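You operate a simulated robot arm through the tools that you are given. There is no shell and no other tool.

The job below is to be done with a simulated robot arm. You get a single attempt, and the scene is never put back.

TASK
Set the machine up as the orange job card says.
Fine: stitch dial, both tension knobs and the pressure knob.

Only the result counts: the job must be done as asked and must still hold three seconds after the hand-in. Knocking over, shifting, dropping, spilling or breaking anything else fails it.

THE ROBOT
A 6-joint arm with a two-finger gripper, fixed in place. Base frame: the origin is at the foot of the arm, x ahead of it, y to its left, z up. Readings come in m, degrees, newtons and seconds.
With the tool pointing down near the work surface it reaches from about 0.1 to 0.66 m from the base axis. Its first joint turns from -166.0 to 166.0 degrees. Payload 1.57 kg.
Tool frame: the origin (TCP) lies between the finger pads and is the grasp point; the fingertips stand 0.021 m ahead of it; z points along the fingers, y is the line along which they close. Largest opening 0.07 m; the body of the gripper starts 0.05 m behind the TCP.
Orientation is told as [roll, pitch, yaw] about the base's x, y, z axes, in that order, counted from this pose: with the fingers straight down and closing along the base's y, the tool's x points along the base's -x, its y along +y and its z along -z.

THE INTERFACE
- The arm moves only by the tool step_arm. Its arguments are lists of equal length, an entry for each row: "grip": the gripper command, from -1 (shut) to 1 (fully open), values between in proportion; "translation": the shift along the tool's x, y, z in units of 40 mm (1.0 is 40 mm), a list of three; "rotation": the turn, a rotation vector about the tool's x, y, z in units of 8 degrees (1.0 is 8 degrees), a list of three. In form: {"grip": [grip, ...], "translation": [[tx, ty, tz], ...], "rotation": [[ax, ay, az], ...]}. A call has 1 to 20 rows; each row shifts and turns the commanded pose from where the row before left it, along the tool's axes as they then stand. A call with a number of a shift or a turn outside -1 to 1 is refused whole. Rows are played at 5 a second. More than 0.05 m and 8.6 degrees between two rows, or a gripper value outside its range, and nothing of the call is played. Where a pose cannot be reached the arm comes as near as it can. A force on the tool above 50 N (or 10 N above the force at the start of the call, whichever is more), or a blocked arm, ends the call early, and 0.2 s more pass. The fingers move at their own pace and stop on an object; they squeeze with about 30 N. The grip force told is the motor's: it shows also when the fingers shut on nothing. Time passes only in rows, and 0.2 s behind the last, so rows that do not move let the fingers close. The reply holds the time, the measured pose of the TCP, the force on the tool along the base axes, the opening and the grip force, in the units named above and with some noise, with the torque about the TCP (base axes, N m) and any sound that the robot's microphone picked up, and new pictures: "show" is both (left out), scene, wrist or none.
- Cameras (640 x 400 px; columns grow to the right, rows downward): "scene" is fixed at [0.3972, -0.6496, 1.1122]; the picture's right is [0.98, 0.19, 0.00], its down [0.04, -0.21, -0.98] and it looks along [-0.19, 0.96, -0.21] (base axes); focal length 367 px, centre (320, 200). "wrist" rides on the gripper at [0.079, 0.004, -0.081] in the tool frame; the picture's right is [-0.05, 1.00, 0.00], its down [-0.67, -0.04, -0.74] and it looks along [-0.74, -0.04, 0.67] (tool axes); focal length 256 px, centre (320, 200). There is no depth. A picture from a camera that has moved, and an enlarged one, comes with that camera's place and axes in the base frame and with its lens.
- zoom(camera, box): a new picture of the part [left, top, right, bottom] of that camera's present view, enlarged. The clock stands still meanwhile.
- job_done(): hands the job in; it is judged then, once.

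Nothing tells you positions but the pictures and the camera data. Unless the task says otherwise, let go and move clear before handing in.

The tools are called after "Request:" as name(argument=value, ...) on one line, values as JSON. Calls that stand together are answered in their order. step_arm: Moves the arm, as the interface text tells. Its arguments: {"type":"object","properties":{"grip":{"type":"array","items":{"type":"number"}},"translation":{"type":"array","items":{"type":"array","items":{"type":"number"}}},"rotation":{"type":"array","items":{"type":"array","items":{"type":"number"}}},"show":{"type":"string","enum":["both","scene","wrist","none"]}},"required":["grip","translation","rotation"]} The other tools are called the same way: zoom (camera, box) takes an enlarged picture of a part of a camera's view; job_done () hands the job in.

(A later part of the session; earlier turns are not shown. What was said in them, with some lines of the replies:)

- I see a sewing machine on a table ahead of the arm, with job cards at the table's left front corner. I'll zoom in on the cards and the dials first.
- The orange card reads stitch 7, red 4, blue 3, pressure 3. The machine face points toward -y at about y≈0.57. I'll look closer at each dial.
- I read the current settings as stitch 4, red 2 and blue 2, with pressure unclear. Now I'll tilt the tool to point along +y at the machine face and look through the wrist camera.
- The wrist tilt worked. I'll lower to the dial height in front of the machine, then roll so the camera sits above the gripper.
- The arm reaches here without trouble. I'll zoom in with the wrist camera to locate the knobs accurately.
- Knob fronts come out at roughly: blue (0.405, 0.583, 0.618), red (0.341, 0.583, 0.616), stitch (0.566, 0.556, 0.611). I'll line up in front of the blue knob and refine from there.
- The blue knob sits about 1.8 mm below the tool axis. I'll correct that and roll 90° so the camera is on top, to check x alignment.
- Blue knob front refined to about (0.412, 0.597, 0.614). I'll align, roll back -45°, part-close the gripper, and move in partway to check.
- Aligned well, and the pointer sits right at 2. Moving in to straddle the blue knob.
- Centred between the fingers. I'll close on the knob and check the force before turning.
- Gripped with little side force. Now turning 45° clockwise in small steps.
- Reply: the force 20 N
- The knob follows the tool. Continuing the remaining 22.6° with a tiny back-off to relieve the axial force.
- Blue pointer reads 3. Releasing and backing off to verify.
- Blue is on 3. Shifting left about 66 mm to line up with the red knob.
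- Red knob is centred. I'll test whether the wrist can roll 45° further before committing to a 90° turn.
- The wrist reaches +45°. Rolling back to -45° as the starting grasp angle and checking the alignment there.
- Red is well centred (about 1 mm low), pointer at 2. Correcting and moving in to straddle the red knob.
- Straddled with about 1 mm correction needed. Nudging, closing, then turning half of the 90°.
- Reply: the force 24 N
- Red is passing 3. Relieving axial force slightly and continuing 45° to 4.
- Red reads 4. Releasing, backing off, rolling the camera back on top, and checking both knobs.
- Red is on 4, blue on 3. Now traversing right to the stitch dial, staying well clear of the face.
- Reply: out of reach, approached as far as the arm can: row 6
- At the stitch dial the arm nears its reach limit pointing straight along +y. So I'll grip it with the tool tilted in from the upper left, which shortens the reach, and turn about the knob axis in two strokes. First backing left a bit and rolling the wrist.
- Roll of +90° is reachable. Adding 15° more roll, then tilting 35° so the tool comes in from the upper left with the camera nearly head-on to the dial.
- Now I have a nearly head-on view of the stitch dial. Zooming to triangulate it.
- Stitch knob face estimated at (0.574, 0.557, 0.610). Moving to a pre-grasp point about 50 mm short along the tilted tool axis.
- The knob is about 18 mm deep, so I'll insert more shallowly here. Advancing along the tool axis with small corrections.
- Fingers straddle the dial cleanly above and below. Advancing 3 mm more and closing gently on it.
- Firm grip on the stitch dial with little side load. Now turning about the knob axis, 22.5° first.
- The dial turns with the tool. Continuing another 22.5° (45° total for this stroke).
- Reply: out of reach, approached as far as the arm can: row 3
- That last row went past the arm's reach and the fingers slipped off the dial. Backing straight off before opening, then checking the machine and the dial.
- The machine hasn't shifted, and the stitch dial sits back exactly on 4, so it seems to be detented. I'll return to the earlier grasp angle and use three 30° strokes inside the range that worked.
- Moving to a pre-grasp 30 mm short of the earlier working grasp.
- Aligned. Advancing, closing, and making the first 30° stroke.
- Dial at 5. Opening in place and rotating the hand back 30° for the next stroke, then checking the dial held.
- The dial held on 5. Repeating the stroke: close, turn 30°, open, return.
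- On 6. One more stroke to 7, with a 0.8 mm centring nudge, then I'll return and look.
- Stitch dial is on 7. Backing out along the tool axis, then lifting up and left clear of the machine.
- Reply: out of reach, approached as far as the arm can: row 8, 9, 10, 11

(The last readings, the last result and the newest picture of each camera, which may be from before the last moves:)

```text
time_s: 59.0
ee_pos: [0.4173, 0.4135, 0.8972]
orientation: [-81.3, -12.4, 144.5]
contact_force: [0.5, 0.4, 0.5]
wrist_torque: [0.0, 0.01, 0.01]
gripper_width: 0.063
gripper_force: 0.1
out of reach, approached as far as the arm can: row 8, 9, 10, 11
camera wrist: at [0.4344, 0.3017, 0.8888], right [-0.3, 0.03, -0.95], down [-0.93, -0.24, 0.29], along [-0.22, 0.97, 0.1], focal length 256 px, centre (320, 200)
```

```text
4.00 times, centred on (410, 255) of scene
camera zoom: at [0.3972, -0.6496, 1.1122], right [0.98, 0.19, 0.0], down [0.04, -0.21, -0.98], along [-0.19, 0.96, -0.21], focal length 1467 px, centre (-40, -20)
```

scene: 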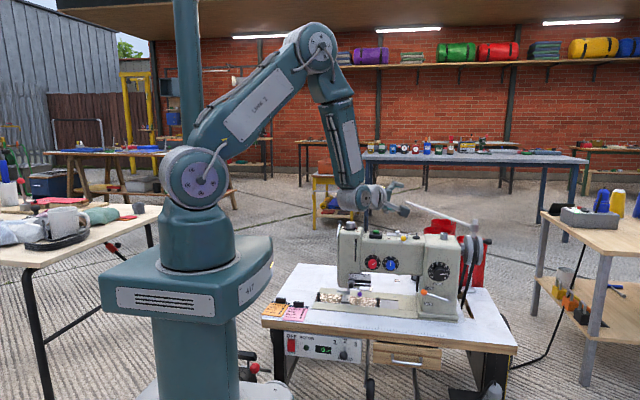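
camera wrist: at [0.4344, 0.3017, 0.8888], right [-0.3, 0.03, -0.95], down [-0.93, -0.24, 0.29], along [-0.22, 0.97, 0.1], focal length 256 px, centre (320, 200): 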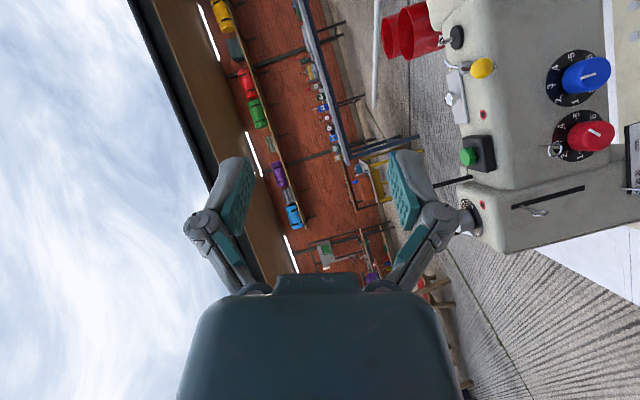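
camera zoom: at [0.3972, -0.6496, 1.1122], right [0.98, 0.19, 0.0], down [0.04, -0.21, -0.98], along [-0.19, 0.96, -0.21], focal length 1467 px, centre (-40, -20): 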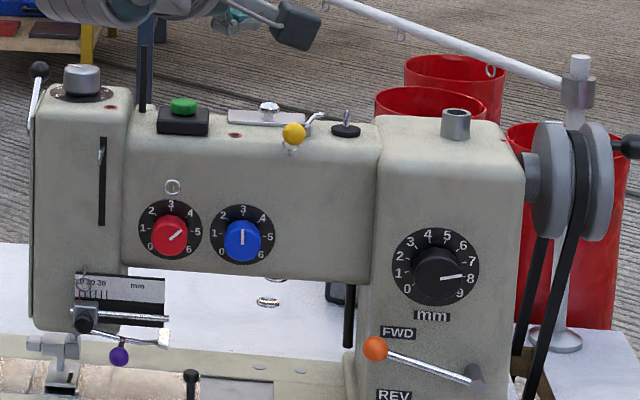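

All three front dials look right. Verifying the stitch dial at full zoom while I reorient the tool downward for the pressure knob.

Request:
zoom(camera="scene", box=[420, 257, 460, 282])

Request:
step_arm(grip=[0.8, 0.8, 0.8, 0.8, 0.8, 0.8, 0.8, 0.8, 0.8, 0.8, 0.8, 0.8, 0.8], translation=[[0, 0, 0], [0, 0, 0], [0, 0, 0], [0, 0, 0], [0, 0, 0], [0, 0, 0], [0, 0, 0], [0, 0, 0], [0, 0, 0], [0, 0, 0], [0, 0, 0], [0, 0, 0], [0, 0, 0]], rotation=[[-0.853, -0.163, -0.397], [-0.853, -0.163, -0.397], [-0.853, -0.163, -0.397], [-0.853, -0.163, -0.397], [-0.853, -0.163, -0.397], [-0.853, -0.163, -0.397], [-0.853, -0.163, -0.397], [-0.853, -0.163, -0.397], [-0.853, -0.163, -0.397], [-0.853, -0.163, -0.397], [-0.853, -0.163, -0.397], [-0.853, -0.163, -0.397], [0, 0, 0]])

```text
16.00 times, centred on (440, 270) of scene
camera zoom: at [0.3972, -0.6496, 1.1122], right [0.98, 0.19, 0.0], down [0.04, -0.21, -0.98], along [-0.19, 0.96, -0.21], focal length 5869 px, centre (-1600, -912)
```

zoom: 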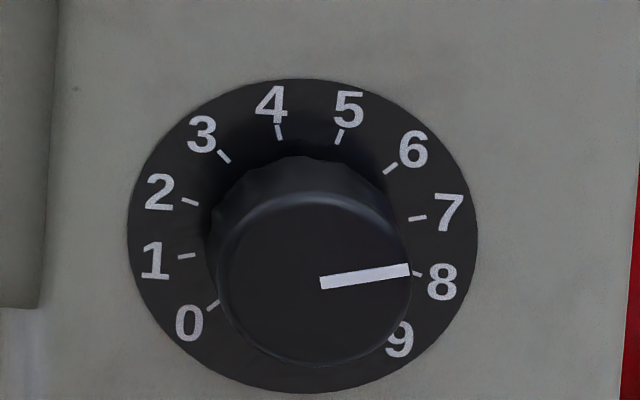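

```text
time_s: 61.8
ee_pos: [0.3365, 0.2883, 0.7347]
orientation: [-11.3, 2.4, 177.0]
contact_force: [0.2, 0.4, -0.1]
wrist_torque: [-0.01, 0.0, -0.02]
gripper_width: 0.0627
gripper_force: 0.0
out of reach, approached as far as the arm can: row 7, 8, 9, 10, 11, 12
camera wrist: at [0.4116, 0.2634, 0.8166], right [-0.1, -0.98, -0.2], down [-0.7, -0.07, 0.71], along [-0.71, 0.21, -0.68], focal length 256 px, centre (320, 200)
```

scene: 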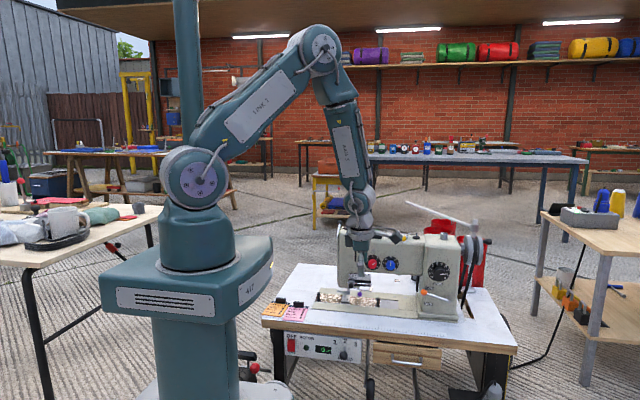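
wrist: 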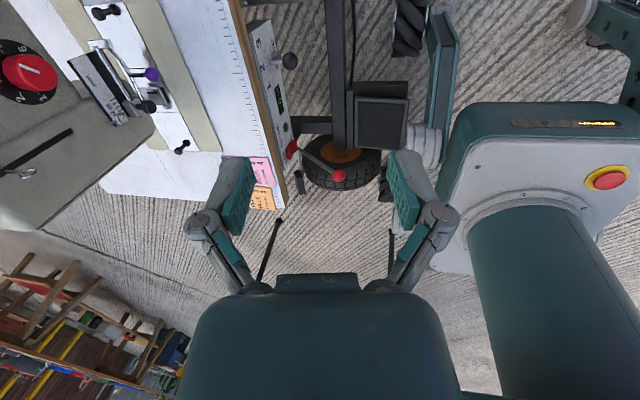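

Stitch pointer is parallel to the 7 tick, so it reads 7. The wrist roll is near a limit, so I'll unwind it back toward the starting orientation.

Request:
step_arm(grip=[0.8, 0.8, 0.8, 0.8, 0.8, 0.8, 0.8, 0.8, 0.8, 0.8, 0.8, 0.8], translation=[[0, 0, 0], [0, 0, 0], [0, 0, 0], [0, 0, 0], [0, 0, 0], [0, 0, 0], [0, 0, 0], [0, 0, 0], [0, 0, 0], [0, 0, 0], [0, 0, 0], [0, 0, 0]], rotation=[[0, 0, -0.9375], [0, 0, -0.9375], [0, 0, -0.9375], [0, 0, -0.9375], [0, 0, -0.9375], [0, 0, -0.9375], [0, 0, -0.9375], [0, 0, -0.9375], [0, 0, -0.9375], [0, 0, -0.9375], [0, 0, -0.9375], [0, 0, -0.9375]])

```text
time_s: 64.4
ee_pos: [0.3338, 0.2847, 0.7303]
orientation: [1.9, 9.3, -92.7]
contact_force: [-0.4, -0.2, -1.0]
wrist_torque: [0.03, -0.01, -0.03]
gripper_width: 0.0629
gripper_force: 0.0
out of reach, approached as far as the arm can: row 1
camera wrist: at [0.339, 0.3493, 0.824], right [0.99, -0.11, 0.03], down [-0.1, -0.77, 0.63], along [-0.05, -0.62, -0.78], focal length 256 px, centre (320, 200)
```

scene: 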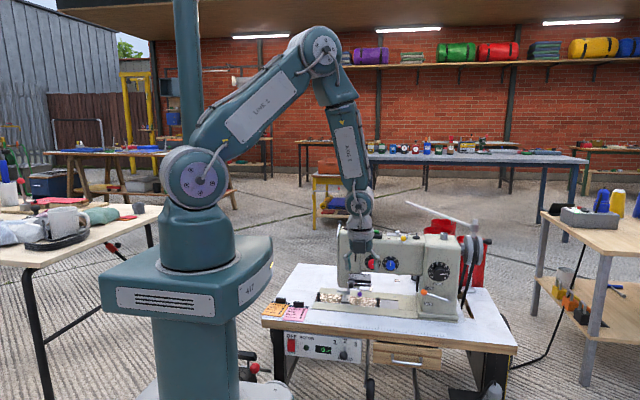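
wrist: 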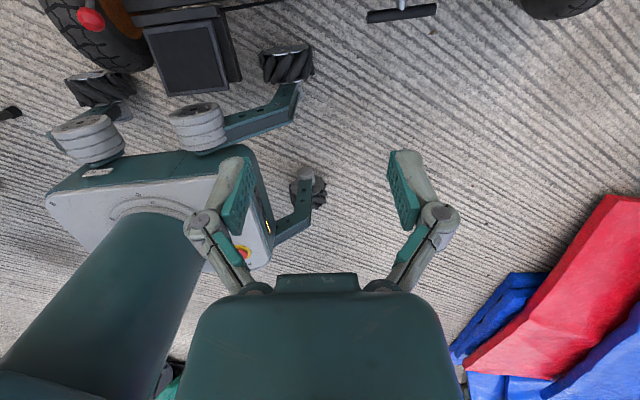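

Unwinding another 90° of roll, then I'll level the tool and raise it.

Request:
step_arm(grip=[0.8, 0.8, 0.8, 0.8, 0.8, 0.8, 0.8, 0.8, 0.8, 0.8, 0.8, 0.8, 0.8, 0.8, 0.8, 0.8], translation=[[0, 0, -0.9], [0, 0, -0.9], [0, 0, -0.9], [0, 0, -0.9], [0, 0, 0], [0, 0, 0], [0, 0, 0], [0, 0, 0], [0, 0, 0], [0, 0, 0], [0, 0, 0], [0, 0, 0], [0, 0, 0], [0, 0, 0], [0, 0, 0], [0, 0, 0]], rotation=[[0, 0, 0], [0, 0, 0], [0, 0, 0], [0, 0, 0], [0, 0, -0.9375], [0, 0, -0.9375], [0, 0, -0.9375], [0, 0, -0.9375], [0, 0, -0.9375], [0, 0, -0.9375], [0, 0, -0.9375], [0, 0, -0.9375], [0, 0, -0.9375], [0, 0, -0.9375], [0, 0, -0.9375], [0, 0, -0.9375]])

```text
time_s: 67.8
ee_pos: [0.3271, 0.262, 0.8709]
orientation: [9.3, -1.9, -3.0]
contact_force: [0.4, -0.5, -0.4]
wrist_torque: [0.03, -0.01, -0.03]
gripper_width: 0.0632
gripper_force: 0.0
camera wrist: at [0.2459, 0.2563, 0.9505], right [0.1, 0.98, 0.16], down [0.63, -0.19, 0.75], along [0.77, 0.03, -0.64], focal length 256 px, centre (320, 200)
```

scene: 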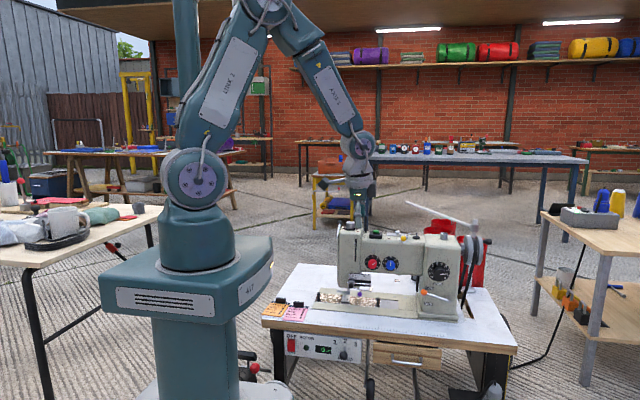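
wrist: 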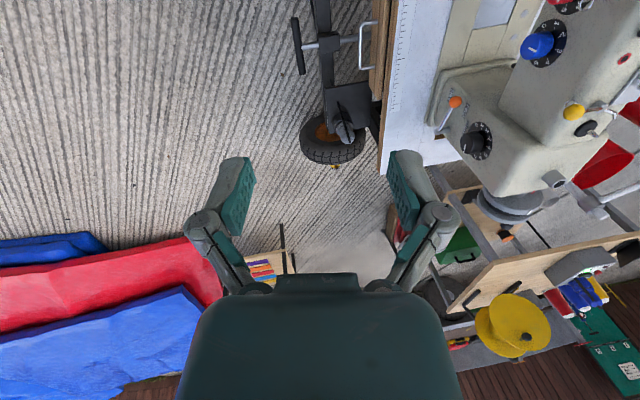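

Levelling the tool and moving over to above the pressure knob, estimated near (0.263, 0.63, 0.755).

Request:
step_arm(grip=[0.3, 0.3, 0.3, 0.3, 0.3, 0.3, 0.3, 0.3, 0.3, 0.3, 0.3, 0.3, 0.3], translation=[[0, 0, -0.2], [0, 0, 0], [0.16, 0.92, 0], [0.16, 0.92, 0], [0.16, 0.92, 0], [0.16, 0.92, 0], [0.16, 0.92, 0], [0.16, 0.92, 0], [0.16, 0.92, 0], [0.16, 0.92, 0], [0.16, 0.92, 0], [0.16, 0.92, 0], [0, 0, 0]], rotation=[[0.581, 0.119, -0.1875], [0.581, 0.119, -0.1875], [0, 0, 0], [0, 0, 0], [0, 0, 0], [0, 0, 0], [0, 0, 0], [0, 0, 0], [0, 0, 0], [0, 0, 0], [0, 0, 0], [0, 0, 0], [0, 0, 0]])

Request:
zoom(camera="wrist", box=[220, 20, 420, 145])

```text
time_s: 70.6
ee_pos: [0.262, 0.6274, 0.8814]
orientation: [0.0, -0.3, 0.1]
contact_force: [0.0, 1.0, -0.5]
wrist_torque: [0.07, -0.01, -0.05]
gripper_width: 0.0456
gripper_force: 0.0
camera wrist: at [0.183, 0.6314, 0.9616], right [0.05, 1.0, 0.0], down [0.66, -0.04, 0.75], along [0.75, -0.04, -0.66], focal length 256 px, centre (320, 200)
```

scene: 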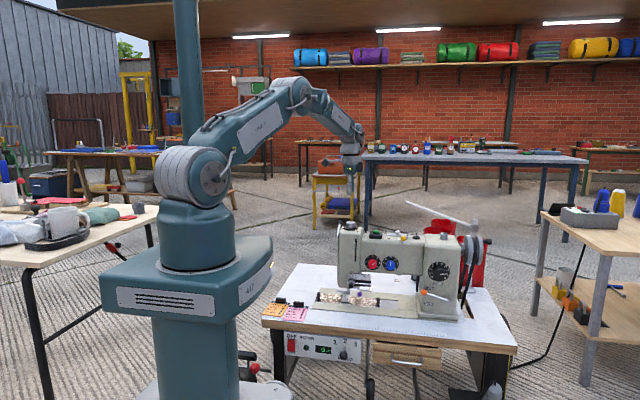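
wrist: 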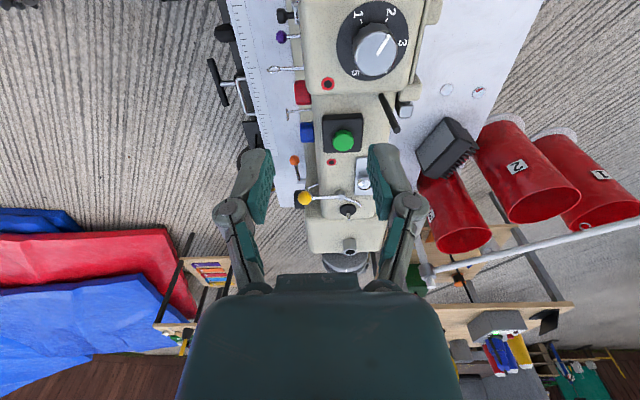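

```text
3.20 times, centred on (320, 82) of wrist
camera zoom: at [0.183, 0.6314, 0.9616], right [0.05, 1.0, 0.0], down [0.66, -0.04, 0.75], along [0.75, -0.04, -0.66], focal length 819 px, centre (320, 576)
```

zoom: 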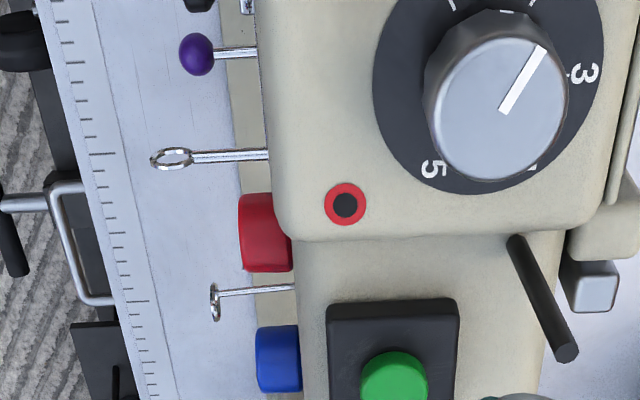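

From above, the pressure scale runs 1–5 at 60° steps and the pointer is on 2. The knob top centre is near (0.259, 0.671, 0.745). Moving directly above it.

Request:
step_arm(grip=[0.4, 0.4, 0.4, 0.4], translation=[[0.04, 0.55, 0], [0.035, 0.55, 0], [0, 0, 0.9], [0, 0, 0]], rotation=[[0, 0, 0], [0, 0, 0], [0, 0, 0], [0, 0, 0]])

Request:
zoom(camera="wrist", box=[240, 30, 400, 130])

Request:
zoom(camera="scene", box=[310, 170, 430, 245])

```text
time_s: 71.6
ee_pos: [0.261, 0.6715, 0.8428]
orientation: [0.0, -0.3, 0.0]
contact_force: [-0.5, 0.8, 0.0]
wrist_torque: [-0.02, 0.0, 0.02]
gripper_width: 0.049
gripper_force: 0.0
camera wrist: at [0.1817, 0.6751, 0.9249], right [0.05, 1.0, 0.0], down [0.66, -0.04, 0.75], along [0.75, -0.04, -0.66], focal length 256 px, centre (320, 200)
```

scene: 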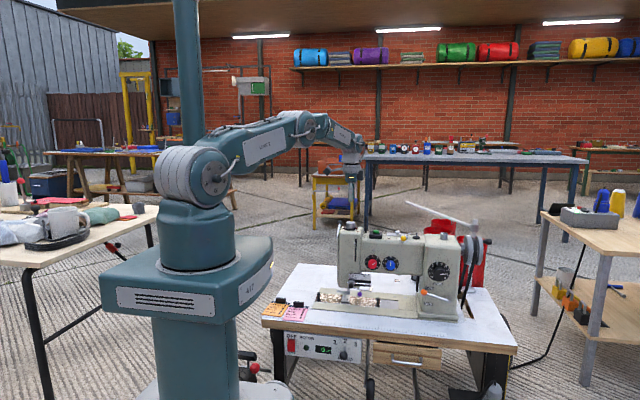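
wrist: 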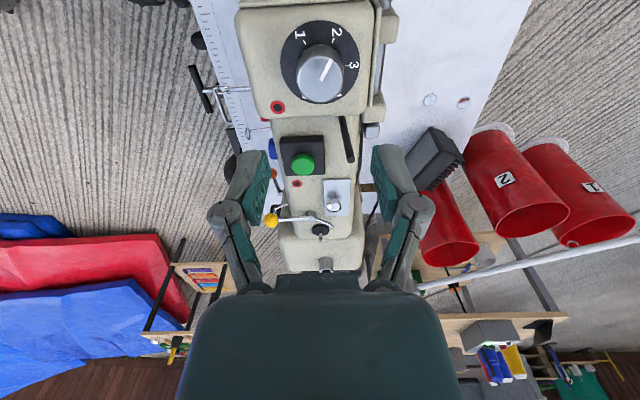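

```text
4.00 times, centred on (320, 80) of wrist
camera zoom: at [0.1817, 0.6751, 0.9249], right [0.05, 1.0, 0.0], down [0.66, -0.04, 0.75], along [0.75, -0.04, -0.66], focal length 1024 px, centre (320, 680)
```

zoom: 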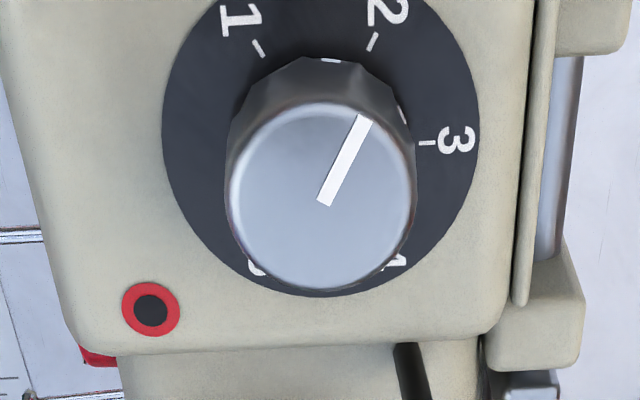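

```text
5.33 times, centred on (370, 208) of scene
camera zoom: at [0.3972, -0.6496, 1.1122], right [0.98, 0.19, 0.0], down [0.04, -0.21, -0.98], along [-0.19, 0.96, -0.21], focal length 1956 px, centre (53, 160)
```

zoom: 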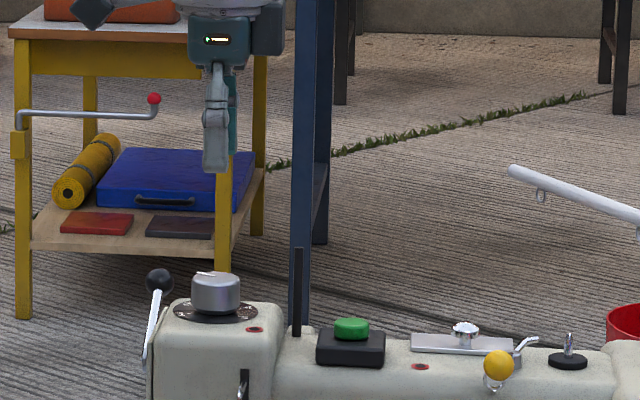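

Centred above the pressure knob. There's a ball lever about 38 mm to its left, so I'll start with the fingers rolled -30° and finish at +30° to stay clear of it.

Request:
step_arm(grip=[0.3, 0.3, 0.3, 0.3, 0.3, 0.3], translation=[[0.025, 0, 0], [0, 0, 0], [0, 0, 0], [0, 0, 0], [0, 0, 0.8], [0, 0, 0]], rotation=[[0, 0, -0.9375], [0, 0, -0.9375], [0, 0, -0.9375], [0, 0, -0.9375], [0, 0, 0], [0, 0, 0]])

Request:
zoom(camera="wrist", box=[240, 50, 400, 150])

Request:
zoom(camera="scene", box=[320, 190, 400, 240])

```text
time_s: 73.0
ee_pos: [0.2584, 0.6738, 0.8133]
orientation: [-0.2, -0.2, 30.0]
contact_force: [0.1, -0.4, 0.7]
wrist_torque: [0.03, -0.04, 0.02]
gripper_width: 0.0454
gripper_force: 0.1
camera wrist: at [0.1878, 0.6365, 0.8936], right [-0.45, 0.89, 0.0], down [0.59, 0.3, 0.75], along [0.67, 0.34, -0.66], focal length 256 px, centre (320, 200)
```

scene: 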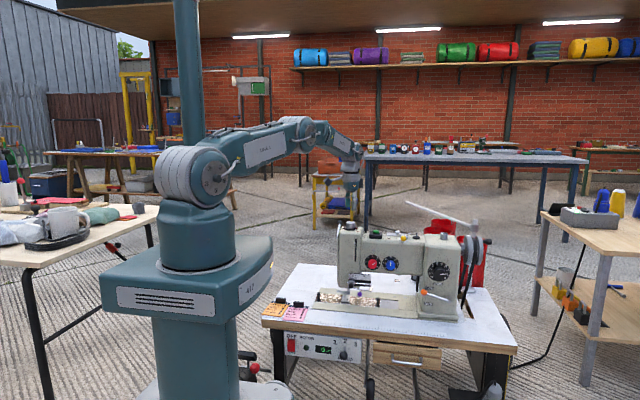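
wrist: 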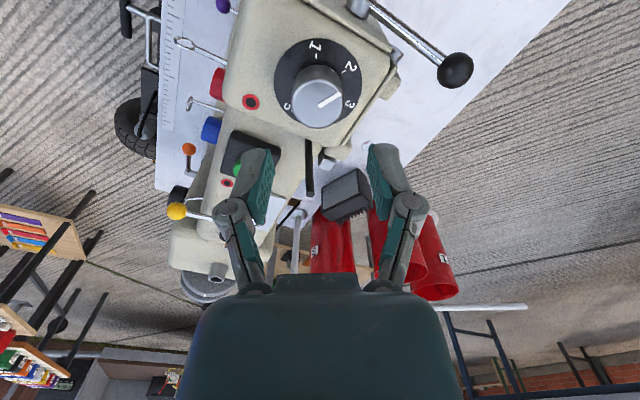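

```text
4.00 times, centred on (320, 100) of wrist
camera zoom: at [0.1878, 0.6365, 0.8936], right [-0.45, 0.89, 0.0], down [0.59, 0.3, 0.75], along [0.67, 0.34, -0.66], focal length 1024 px, centre (320, 600)
```

zoom: 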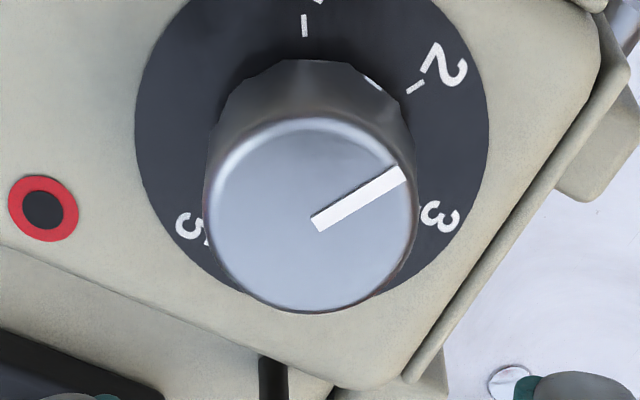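

```text
8.00 times, centred on (360, 215) of scene
camera zoom: at [0.3972, -0.6496, 1.1122], right [0.98, 0.19, 0.0], down [0.04, -0.21, -0.98], along [-0.19, 0.96, -0.21], focal length 2934 px, centre (0, 80)
```

zoom: 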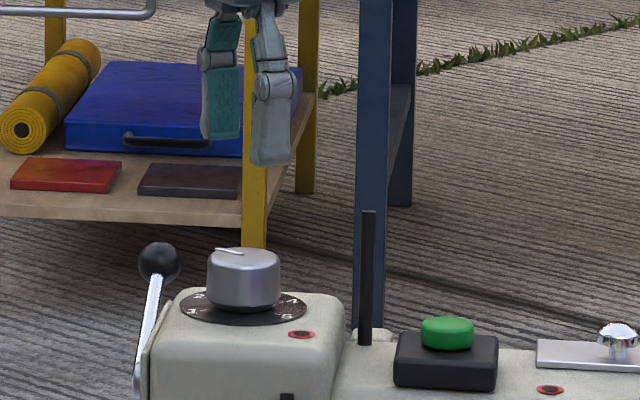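

The ball lever is actually well behind the knob, so there is no conflict. Lowering onto the pressure knob.

Request:
step_arm(grip=[0.3, 0.3, 0.3, 0.3, 0.3], translation=[[0, -0.028, 0.5], [0, 0, 0.5], [0, 0, 0.4], [0, 0, 0.22], [0, 0, 0]], rotation=[[0, 0, 0], [0, 0, 0], [0, 0, 0], [0, 0, 0], [0, 0, 0]])

Request:
zoom(camera="wrist", box=[220, 80, 420, 205])

Request:
zoom(camera="scene", box=[330, 205, 394, 245])

```text
time_s: 74.2
ee_pos: [0.2594, 0.672, 0.7462]
orientation: [-0.1, -0.3, 30.0]
contact_force: [-0.4, 0.1, -0.4]
wrist_torque: [0.0, 0.0, 0.0]
gripper_width: 0.0455
gripper_force: 0.1
camera wrist: at [0.1894, 0.6359, 0.8277], right [-0.45, 0.89, 0.0], down [0.59, 0.3, 0.75], along [0.67, 0.34, -0.66], focal length 256 px, centre (320, 200)
```

scene: 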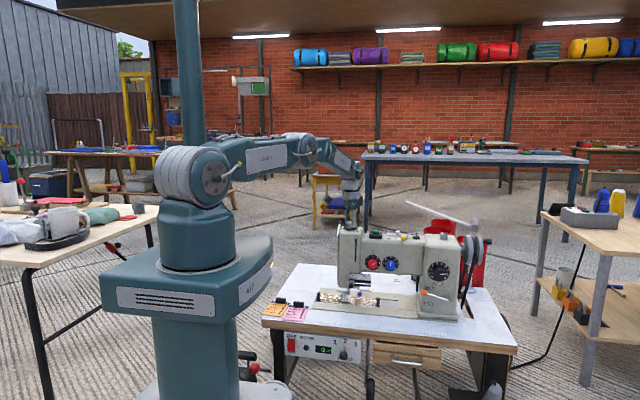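
wrist: 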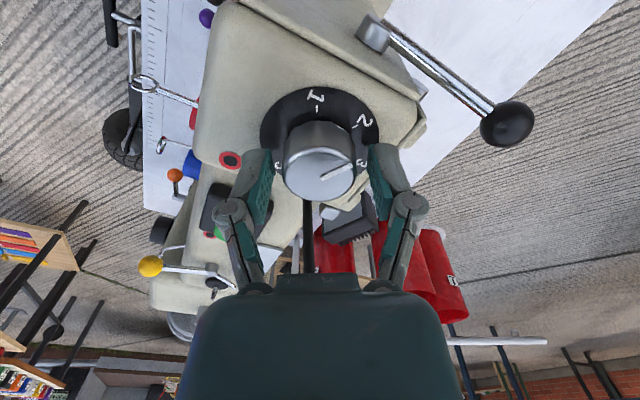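

```text
3.20 times, centred on (320, 142) of wrist
camera zoom: at [0.1894, 0.6359, 0.8277], right [-0.45, 0.89, 0.0], down [0.59, 0.3, 0.75], along [0.67, 0.34, -0.66], focal length 819 px, centre (320, 384)
```

zoom: 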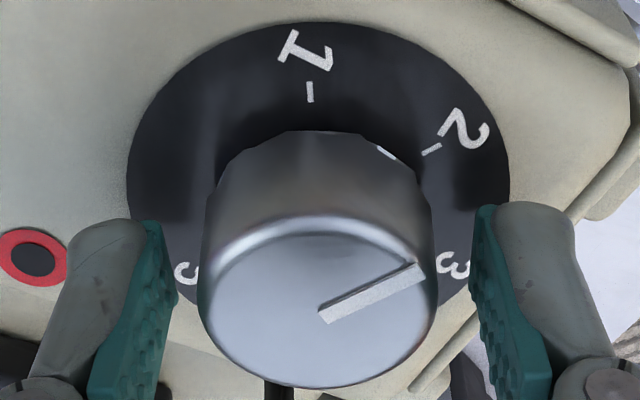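

```text
10.00 times, centred on (362, 225) of scene
camera zoom: at [0.3972, -0.6496, 1.1122], right [0.98, 0.19, 0.0], down [0.04, -0.21, -0.98], along [-0.19, 0.96, -0.21], focal length 3668 px, centre (-100, -50)
```

zoom: 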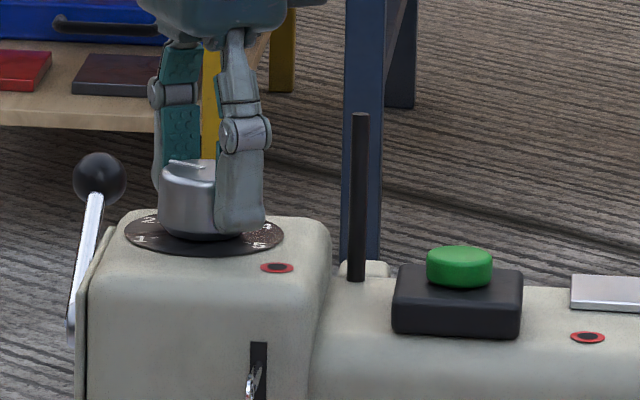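

Fingers straddle the pressure knob with clearance to the plate. Closing and turning half of the 60°.

Request:
step_arm(grip=[-1, -1, -1, -1, -1, -1, -1, -1], translation=[[0, 0, 0], [0, 0, 0], [0, 0, 0], [0, 0, 0], [0, 0, 0], [0, 0, 0], [0, 0, 0], [0, 0, 0]], rotation=[[0, 0, 0], [0, 0, 0], [0, 0, 0], [0, 0, 0.9375], [0, 0, 0.9375], [0, 0, 0.9375], [0, 0, 0.9375], [0, 0, 0]], show="wrist")

Request:
zoom(camera="wrist", box=[220, 80, 420, 205])

```text
time_s: 76.0
ee_pos: [0.2594, 0.6723, 0.7481]
orientation: [0.0, -0.4, 0.0]
contact_force: [-2.3, -7.3, 7.5]
wrist_torque: [-0.29, -0.66, 0.0]
gripper_width: 0.034
gripper_force: 31.7
camera wrist: at [0.1812, 0.6756, 0.8283], right [0.06, 1.0, 0.0], down [0.66, -0.04, 0.75], along [0.75, -0.04, -0.66], focal length 256 px, centre (320, 200)
```

wrist: 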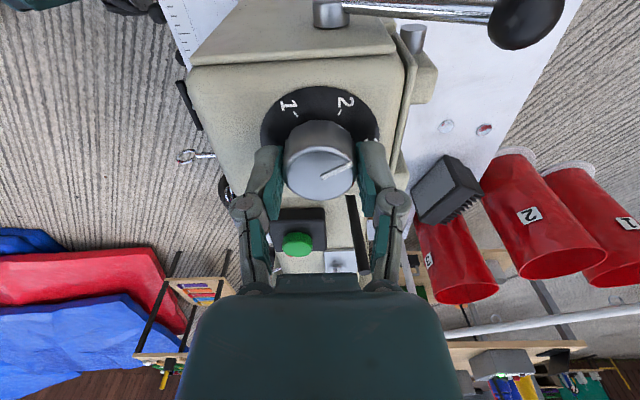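

```text
3.20 times, centred on (320, 142) of wrist
camera zoom: at [0.1812, 0.6756, 0.8283], right [0.06, 1.0, 0.0], down [0.66, -0.04, 0.75], along [0.75, -0.04, -0.66], focal length 819 px, centre (320, 384)
```

zoom: 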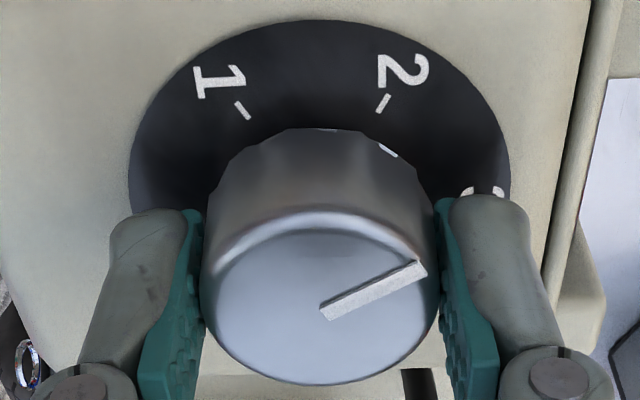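

The knob follows. Continuing the remaining 30° to 3.

Request:
step_arm(grip=[-1, -1, -1, -1, -1], translation=[[0, 0, 0], [0, 0, 0], [0, 0, 0], [0, 0, 0], [0, 0, 0]], rotation=[[0, 0, 0.9375], [0, 0, 0.9375], [0, 0, 0.9375], [0, 0, 0.9375], [0, 0, 0]], show="wrist")

Request:
zoom(camera="wrist", box=[220, 80, 420, 205])

```text
time_s: 77.2
ee_pos: [0.2594, 0.6715, 0.7471]
orientation: [0.2, -0.3, -30.1]
contact_force: [-4.4, -11.2, 9.9]
wrist_torque: [-0.5, -0.04, 0.04]
gripper_width: 0.0339
gripper_force: 32.0
camera wrist: at [0.1939, 0.7141, 0.8283], right [0.55, 0.84, 0.0], down [0.55, -0.36, 0.75], along [0.63, -0.41, -0.66], focal length 256 px, centre (320, 200)
```

wrist: 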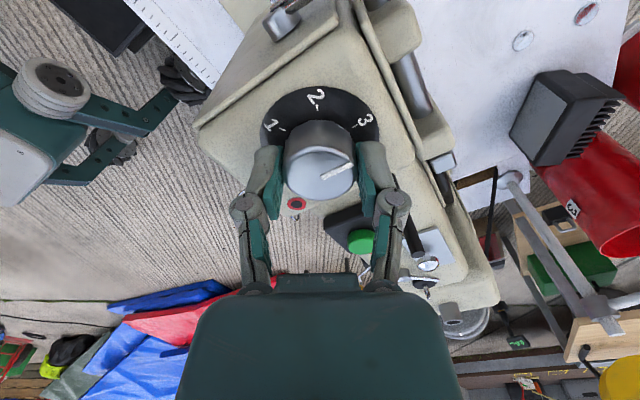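

```text
3.20 times, centred on (320, 142) of wrist
camera zoom: at [0.1939, 0.7141, 0.8283], right [0.55, 0.84, 0.0], down [0.55, -0.36, 0.75], along [0.63, -0.41, -0.66], focal length 819 px, centre (320, 384)
```

zoom: 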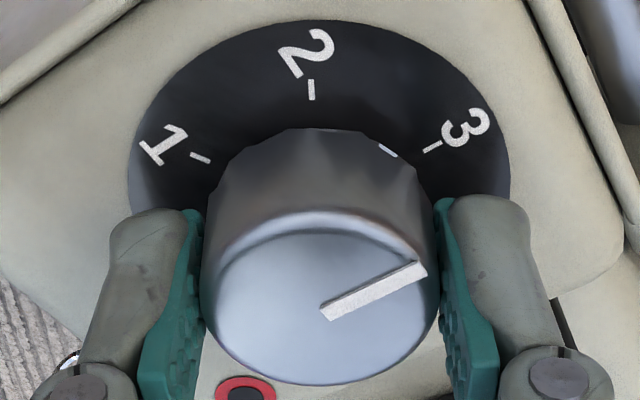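

Pressure is now at 3, in the same relation to the tick that it had at 2. Releasing and lifting clear.

Request:
step_arm(grip=[0.3, 0.3, 0.3, 0.3, 0.3, 0.3, 0.3], translation=[[0, 0, 0], [0, 0, 0], [0, 0, -0.5], [0, 0, -0.9], [0, 0, -0.9], [0, 0, -0.9], [0, 0, 0]], rotation=[[0, 0, 0], [0, 0, 0], [0, 0, 0], [0, 0, 0], [0, 0, 0], [0, 0, 0], [0, 0, 0]])

Request:
zoom(camera="wrist", box=[240, 0, 400, 100])

Request:
zoom(camera="scene", box=[334, 212, 374, 237])

Request:
zoom(camera="scene", box=[320, 210, 500, 322])

Request:
zoom(camera="scene", box=[362, 251, 402, 276])

Request:
zoom(camera="scene", box=[420, 257, 460, 282])

```text
time_s: 78.8
ee_pos: [0.2606, 0.6713, 0.8753]
orientation: [0.0, -0.3, -29.9]
contact_force: [-0.8, 0.3, 0.5]
wrist_torque: [-0.03, 0.01, 0.0]
gripper_width: 0.0454
gripper_force: 0.0
camera wrist: at [0.1935, 0.714, 0.9556], right [0.55, 0.84, 0.0], down [0.56, -0.36, 0.75], along [0.63, -0.41, -0.66], focal length 256 px, centre (320, 200)
```

scene: 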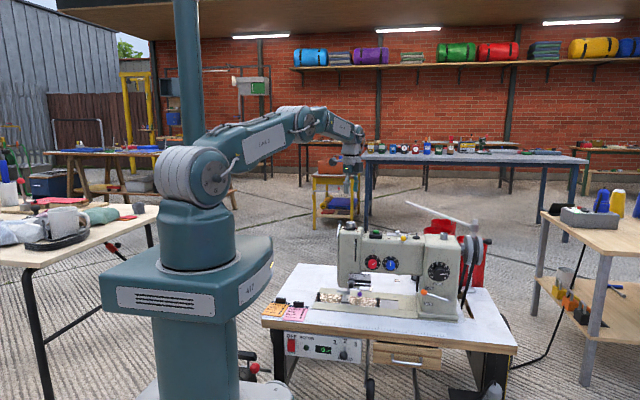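
wrist: 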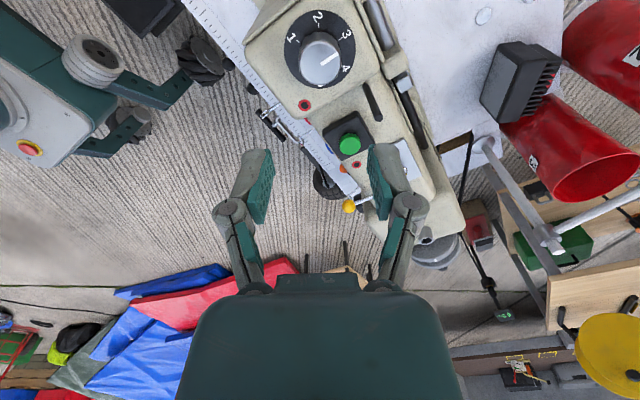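

```text
4.00 times, centred on (320, 50) of wrist
camera zoom: at [0.1935, 0.714, 0.9556], right [0.55, 0.84, 0.0], down [0.56, -0.36, 0.75], along [0.63, -0.41, -0.66], focal length 1024 px, centre (320, 800)
```

zoom: 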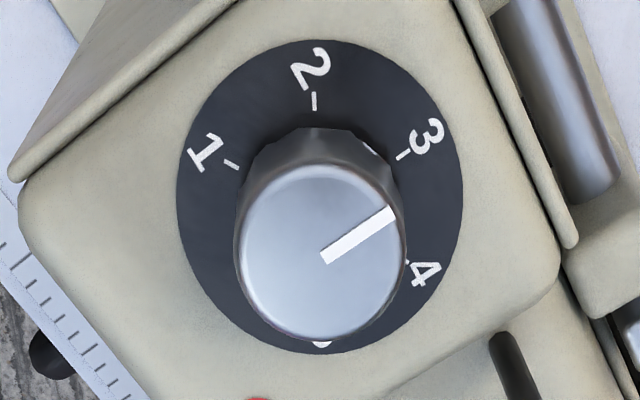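

```text
16.00 times, centred on (354, 224) of scene
camera zoom: at [0.3972, -0.6496, 1.1122], right [0.98, 0.19, 0.0], down [0.04, -0.21, -0.98], along [-0.19, 0.96, -0.21], focal length 5869 px, centre (-224, -192)
```

zoom: 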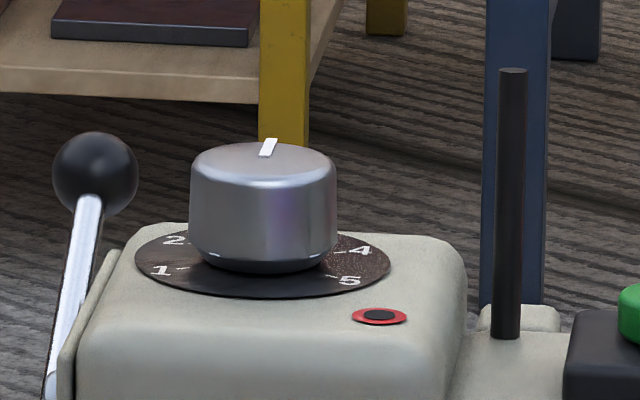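

```text
3.56 times, centred on (410, 266) of scene
camera zoom: at [0.3972, -0.6496, 1.1122], right [0.98, 0.19, 0.0], down [0.04, -0.21, -0.98], along [-0.19, 0.96, -0.21], focal length 1304 px, centre (0, -35)
```

zoom: 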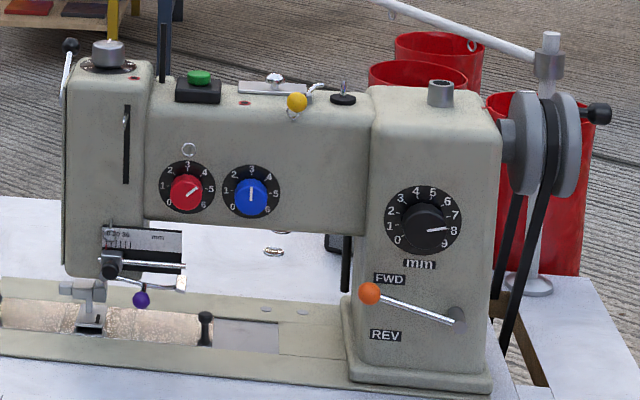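

```text
16.00 times, centred on (382, 264) of scene
camera zoom: at [0.3972, -0.6496, 1.1122], right [0.98, 0.19, 0.0], down [0.04, -0.21, -0.98], along [-0.19, 0.96, -0.21], focal length 5869 px, centre (-672, -816)
```

zoom: 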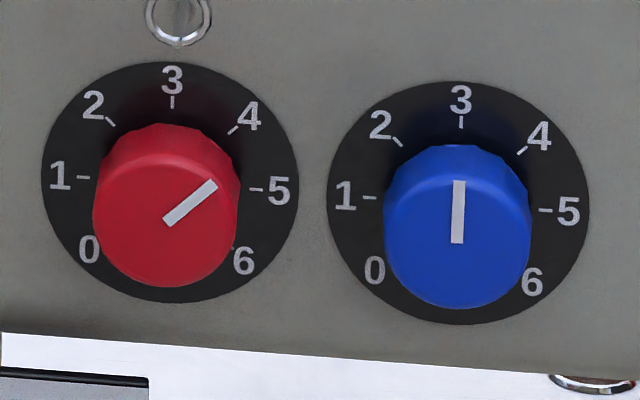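

```text
16.00 times, centred on (440, 270) of scene
camera zoom: at [0.3972, -0.6496, 1.1122], right [0.98, 0.19, 0.0], down [0.04, -0.21, -0.98], along [-0.19, 0.96, -0.21], focal length 5869 px, centre (-1600, -912)
```

zoom: 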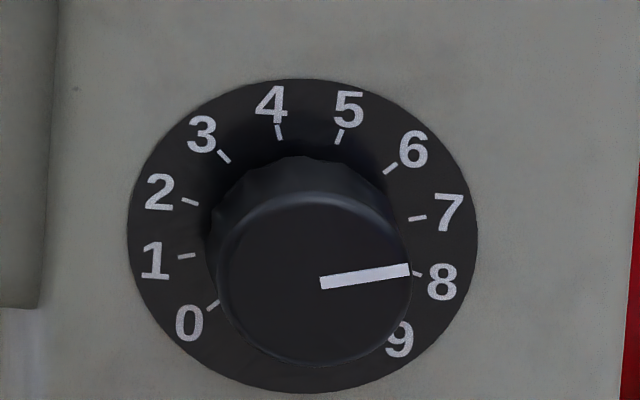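

All four controls now match the orange card: stitch 7, red 4, blue 3, pressure 3. The levers and the rest of the machine look unchanged, and the gripper is open and clear above it. Handing in.

Request:
job_done()

```text
The job is handed in.
```

The machine is set as the orange card says. The last camera pictures before I handed in showed:

| Control | Was | Now |
|---|---|---|
| Stitch dial | 4 | 7 |
| Red tension knob | 2 | 4 |
| Blue tension knob | 2 | 3 |
| Pressure knob | 2 | 3 |

- **Slip:** The arm went past its reach on the first stitch-dial turn, and the fingers slid off. The dial went back to 4, so I did the turn again in three shorter strokes.
- **Fingertip contact:** The fingertips probably pressed on the plates behind the red and blue knobs while I turned them, at up to about 23 N. I saw no damage.
- **Everything else:** In the scene pictures the machine has not moved, and its other levers and parts look the same as at the start. The gripper is open, about 13 cm above the pressure knob.
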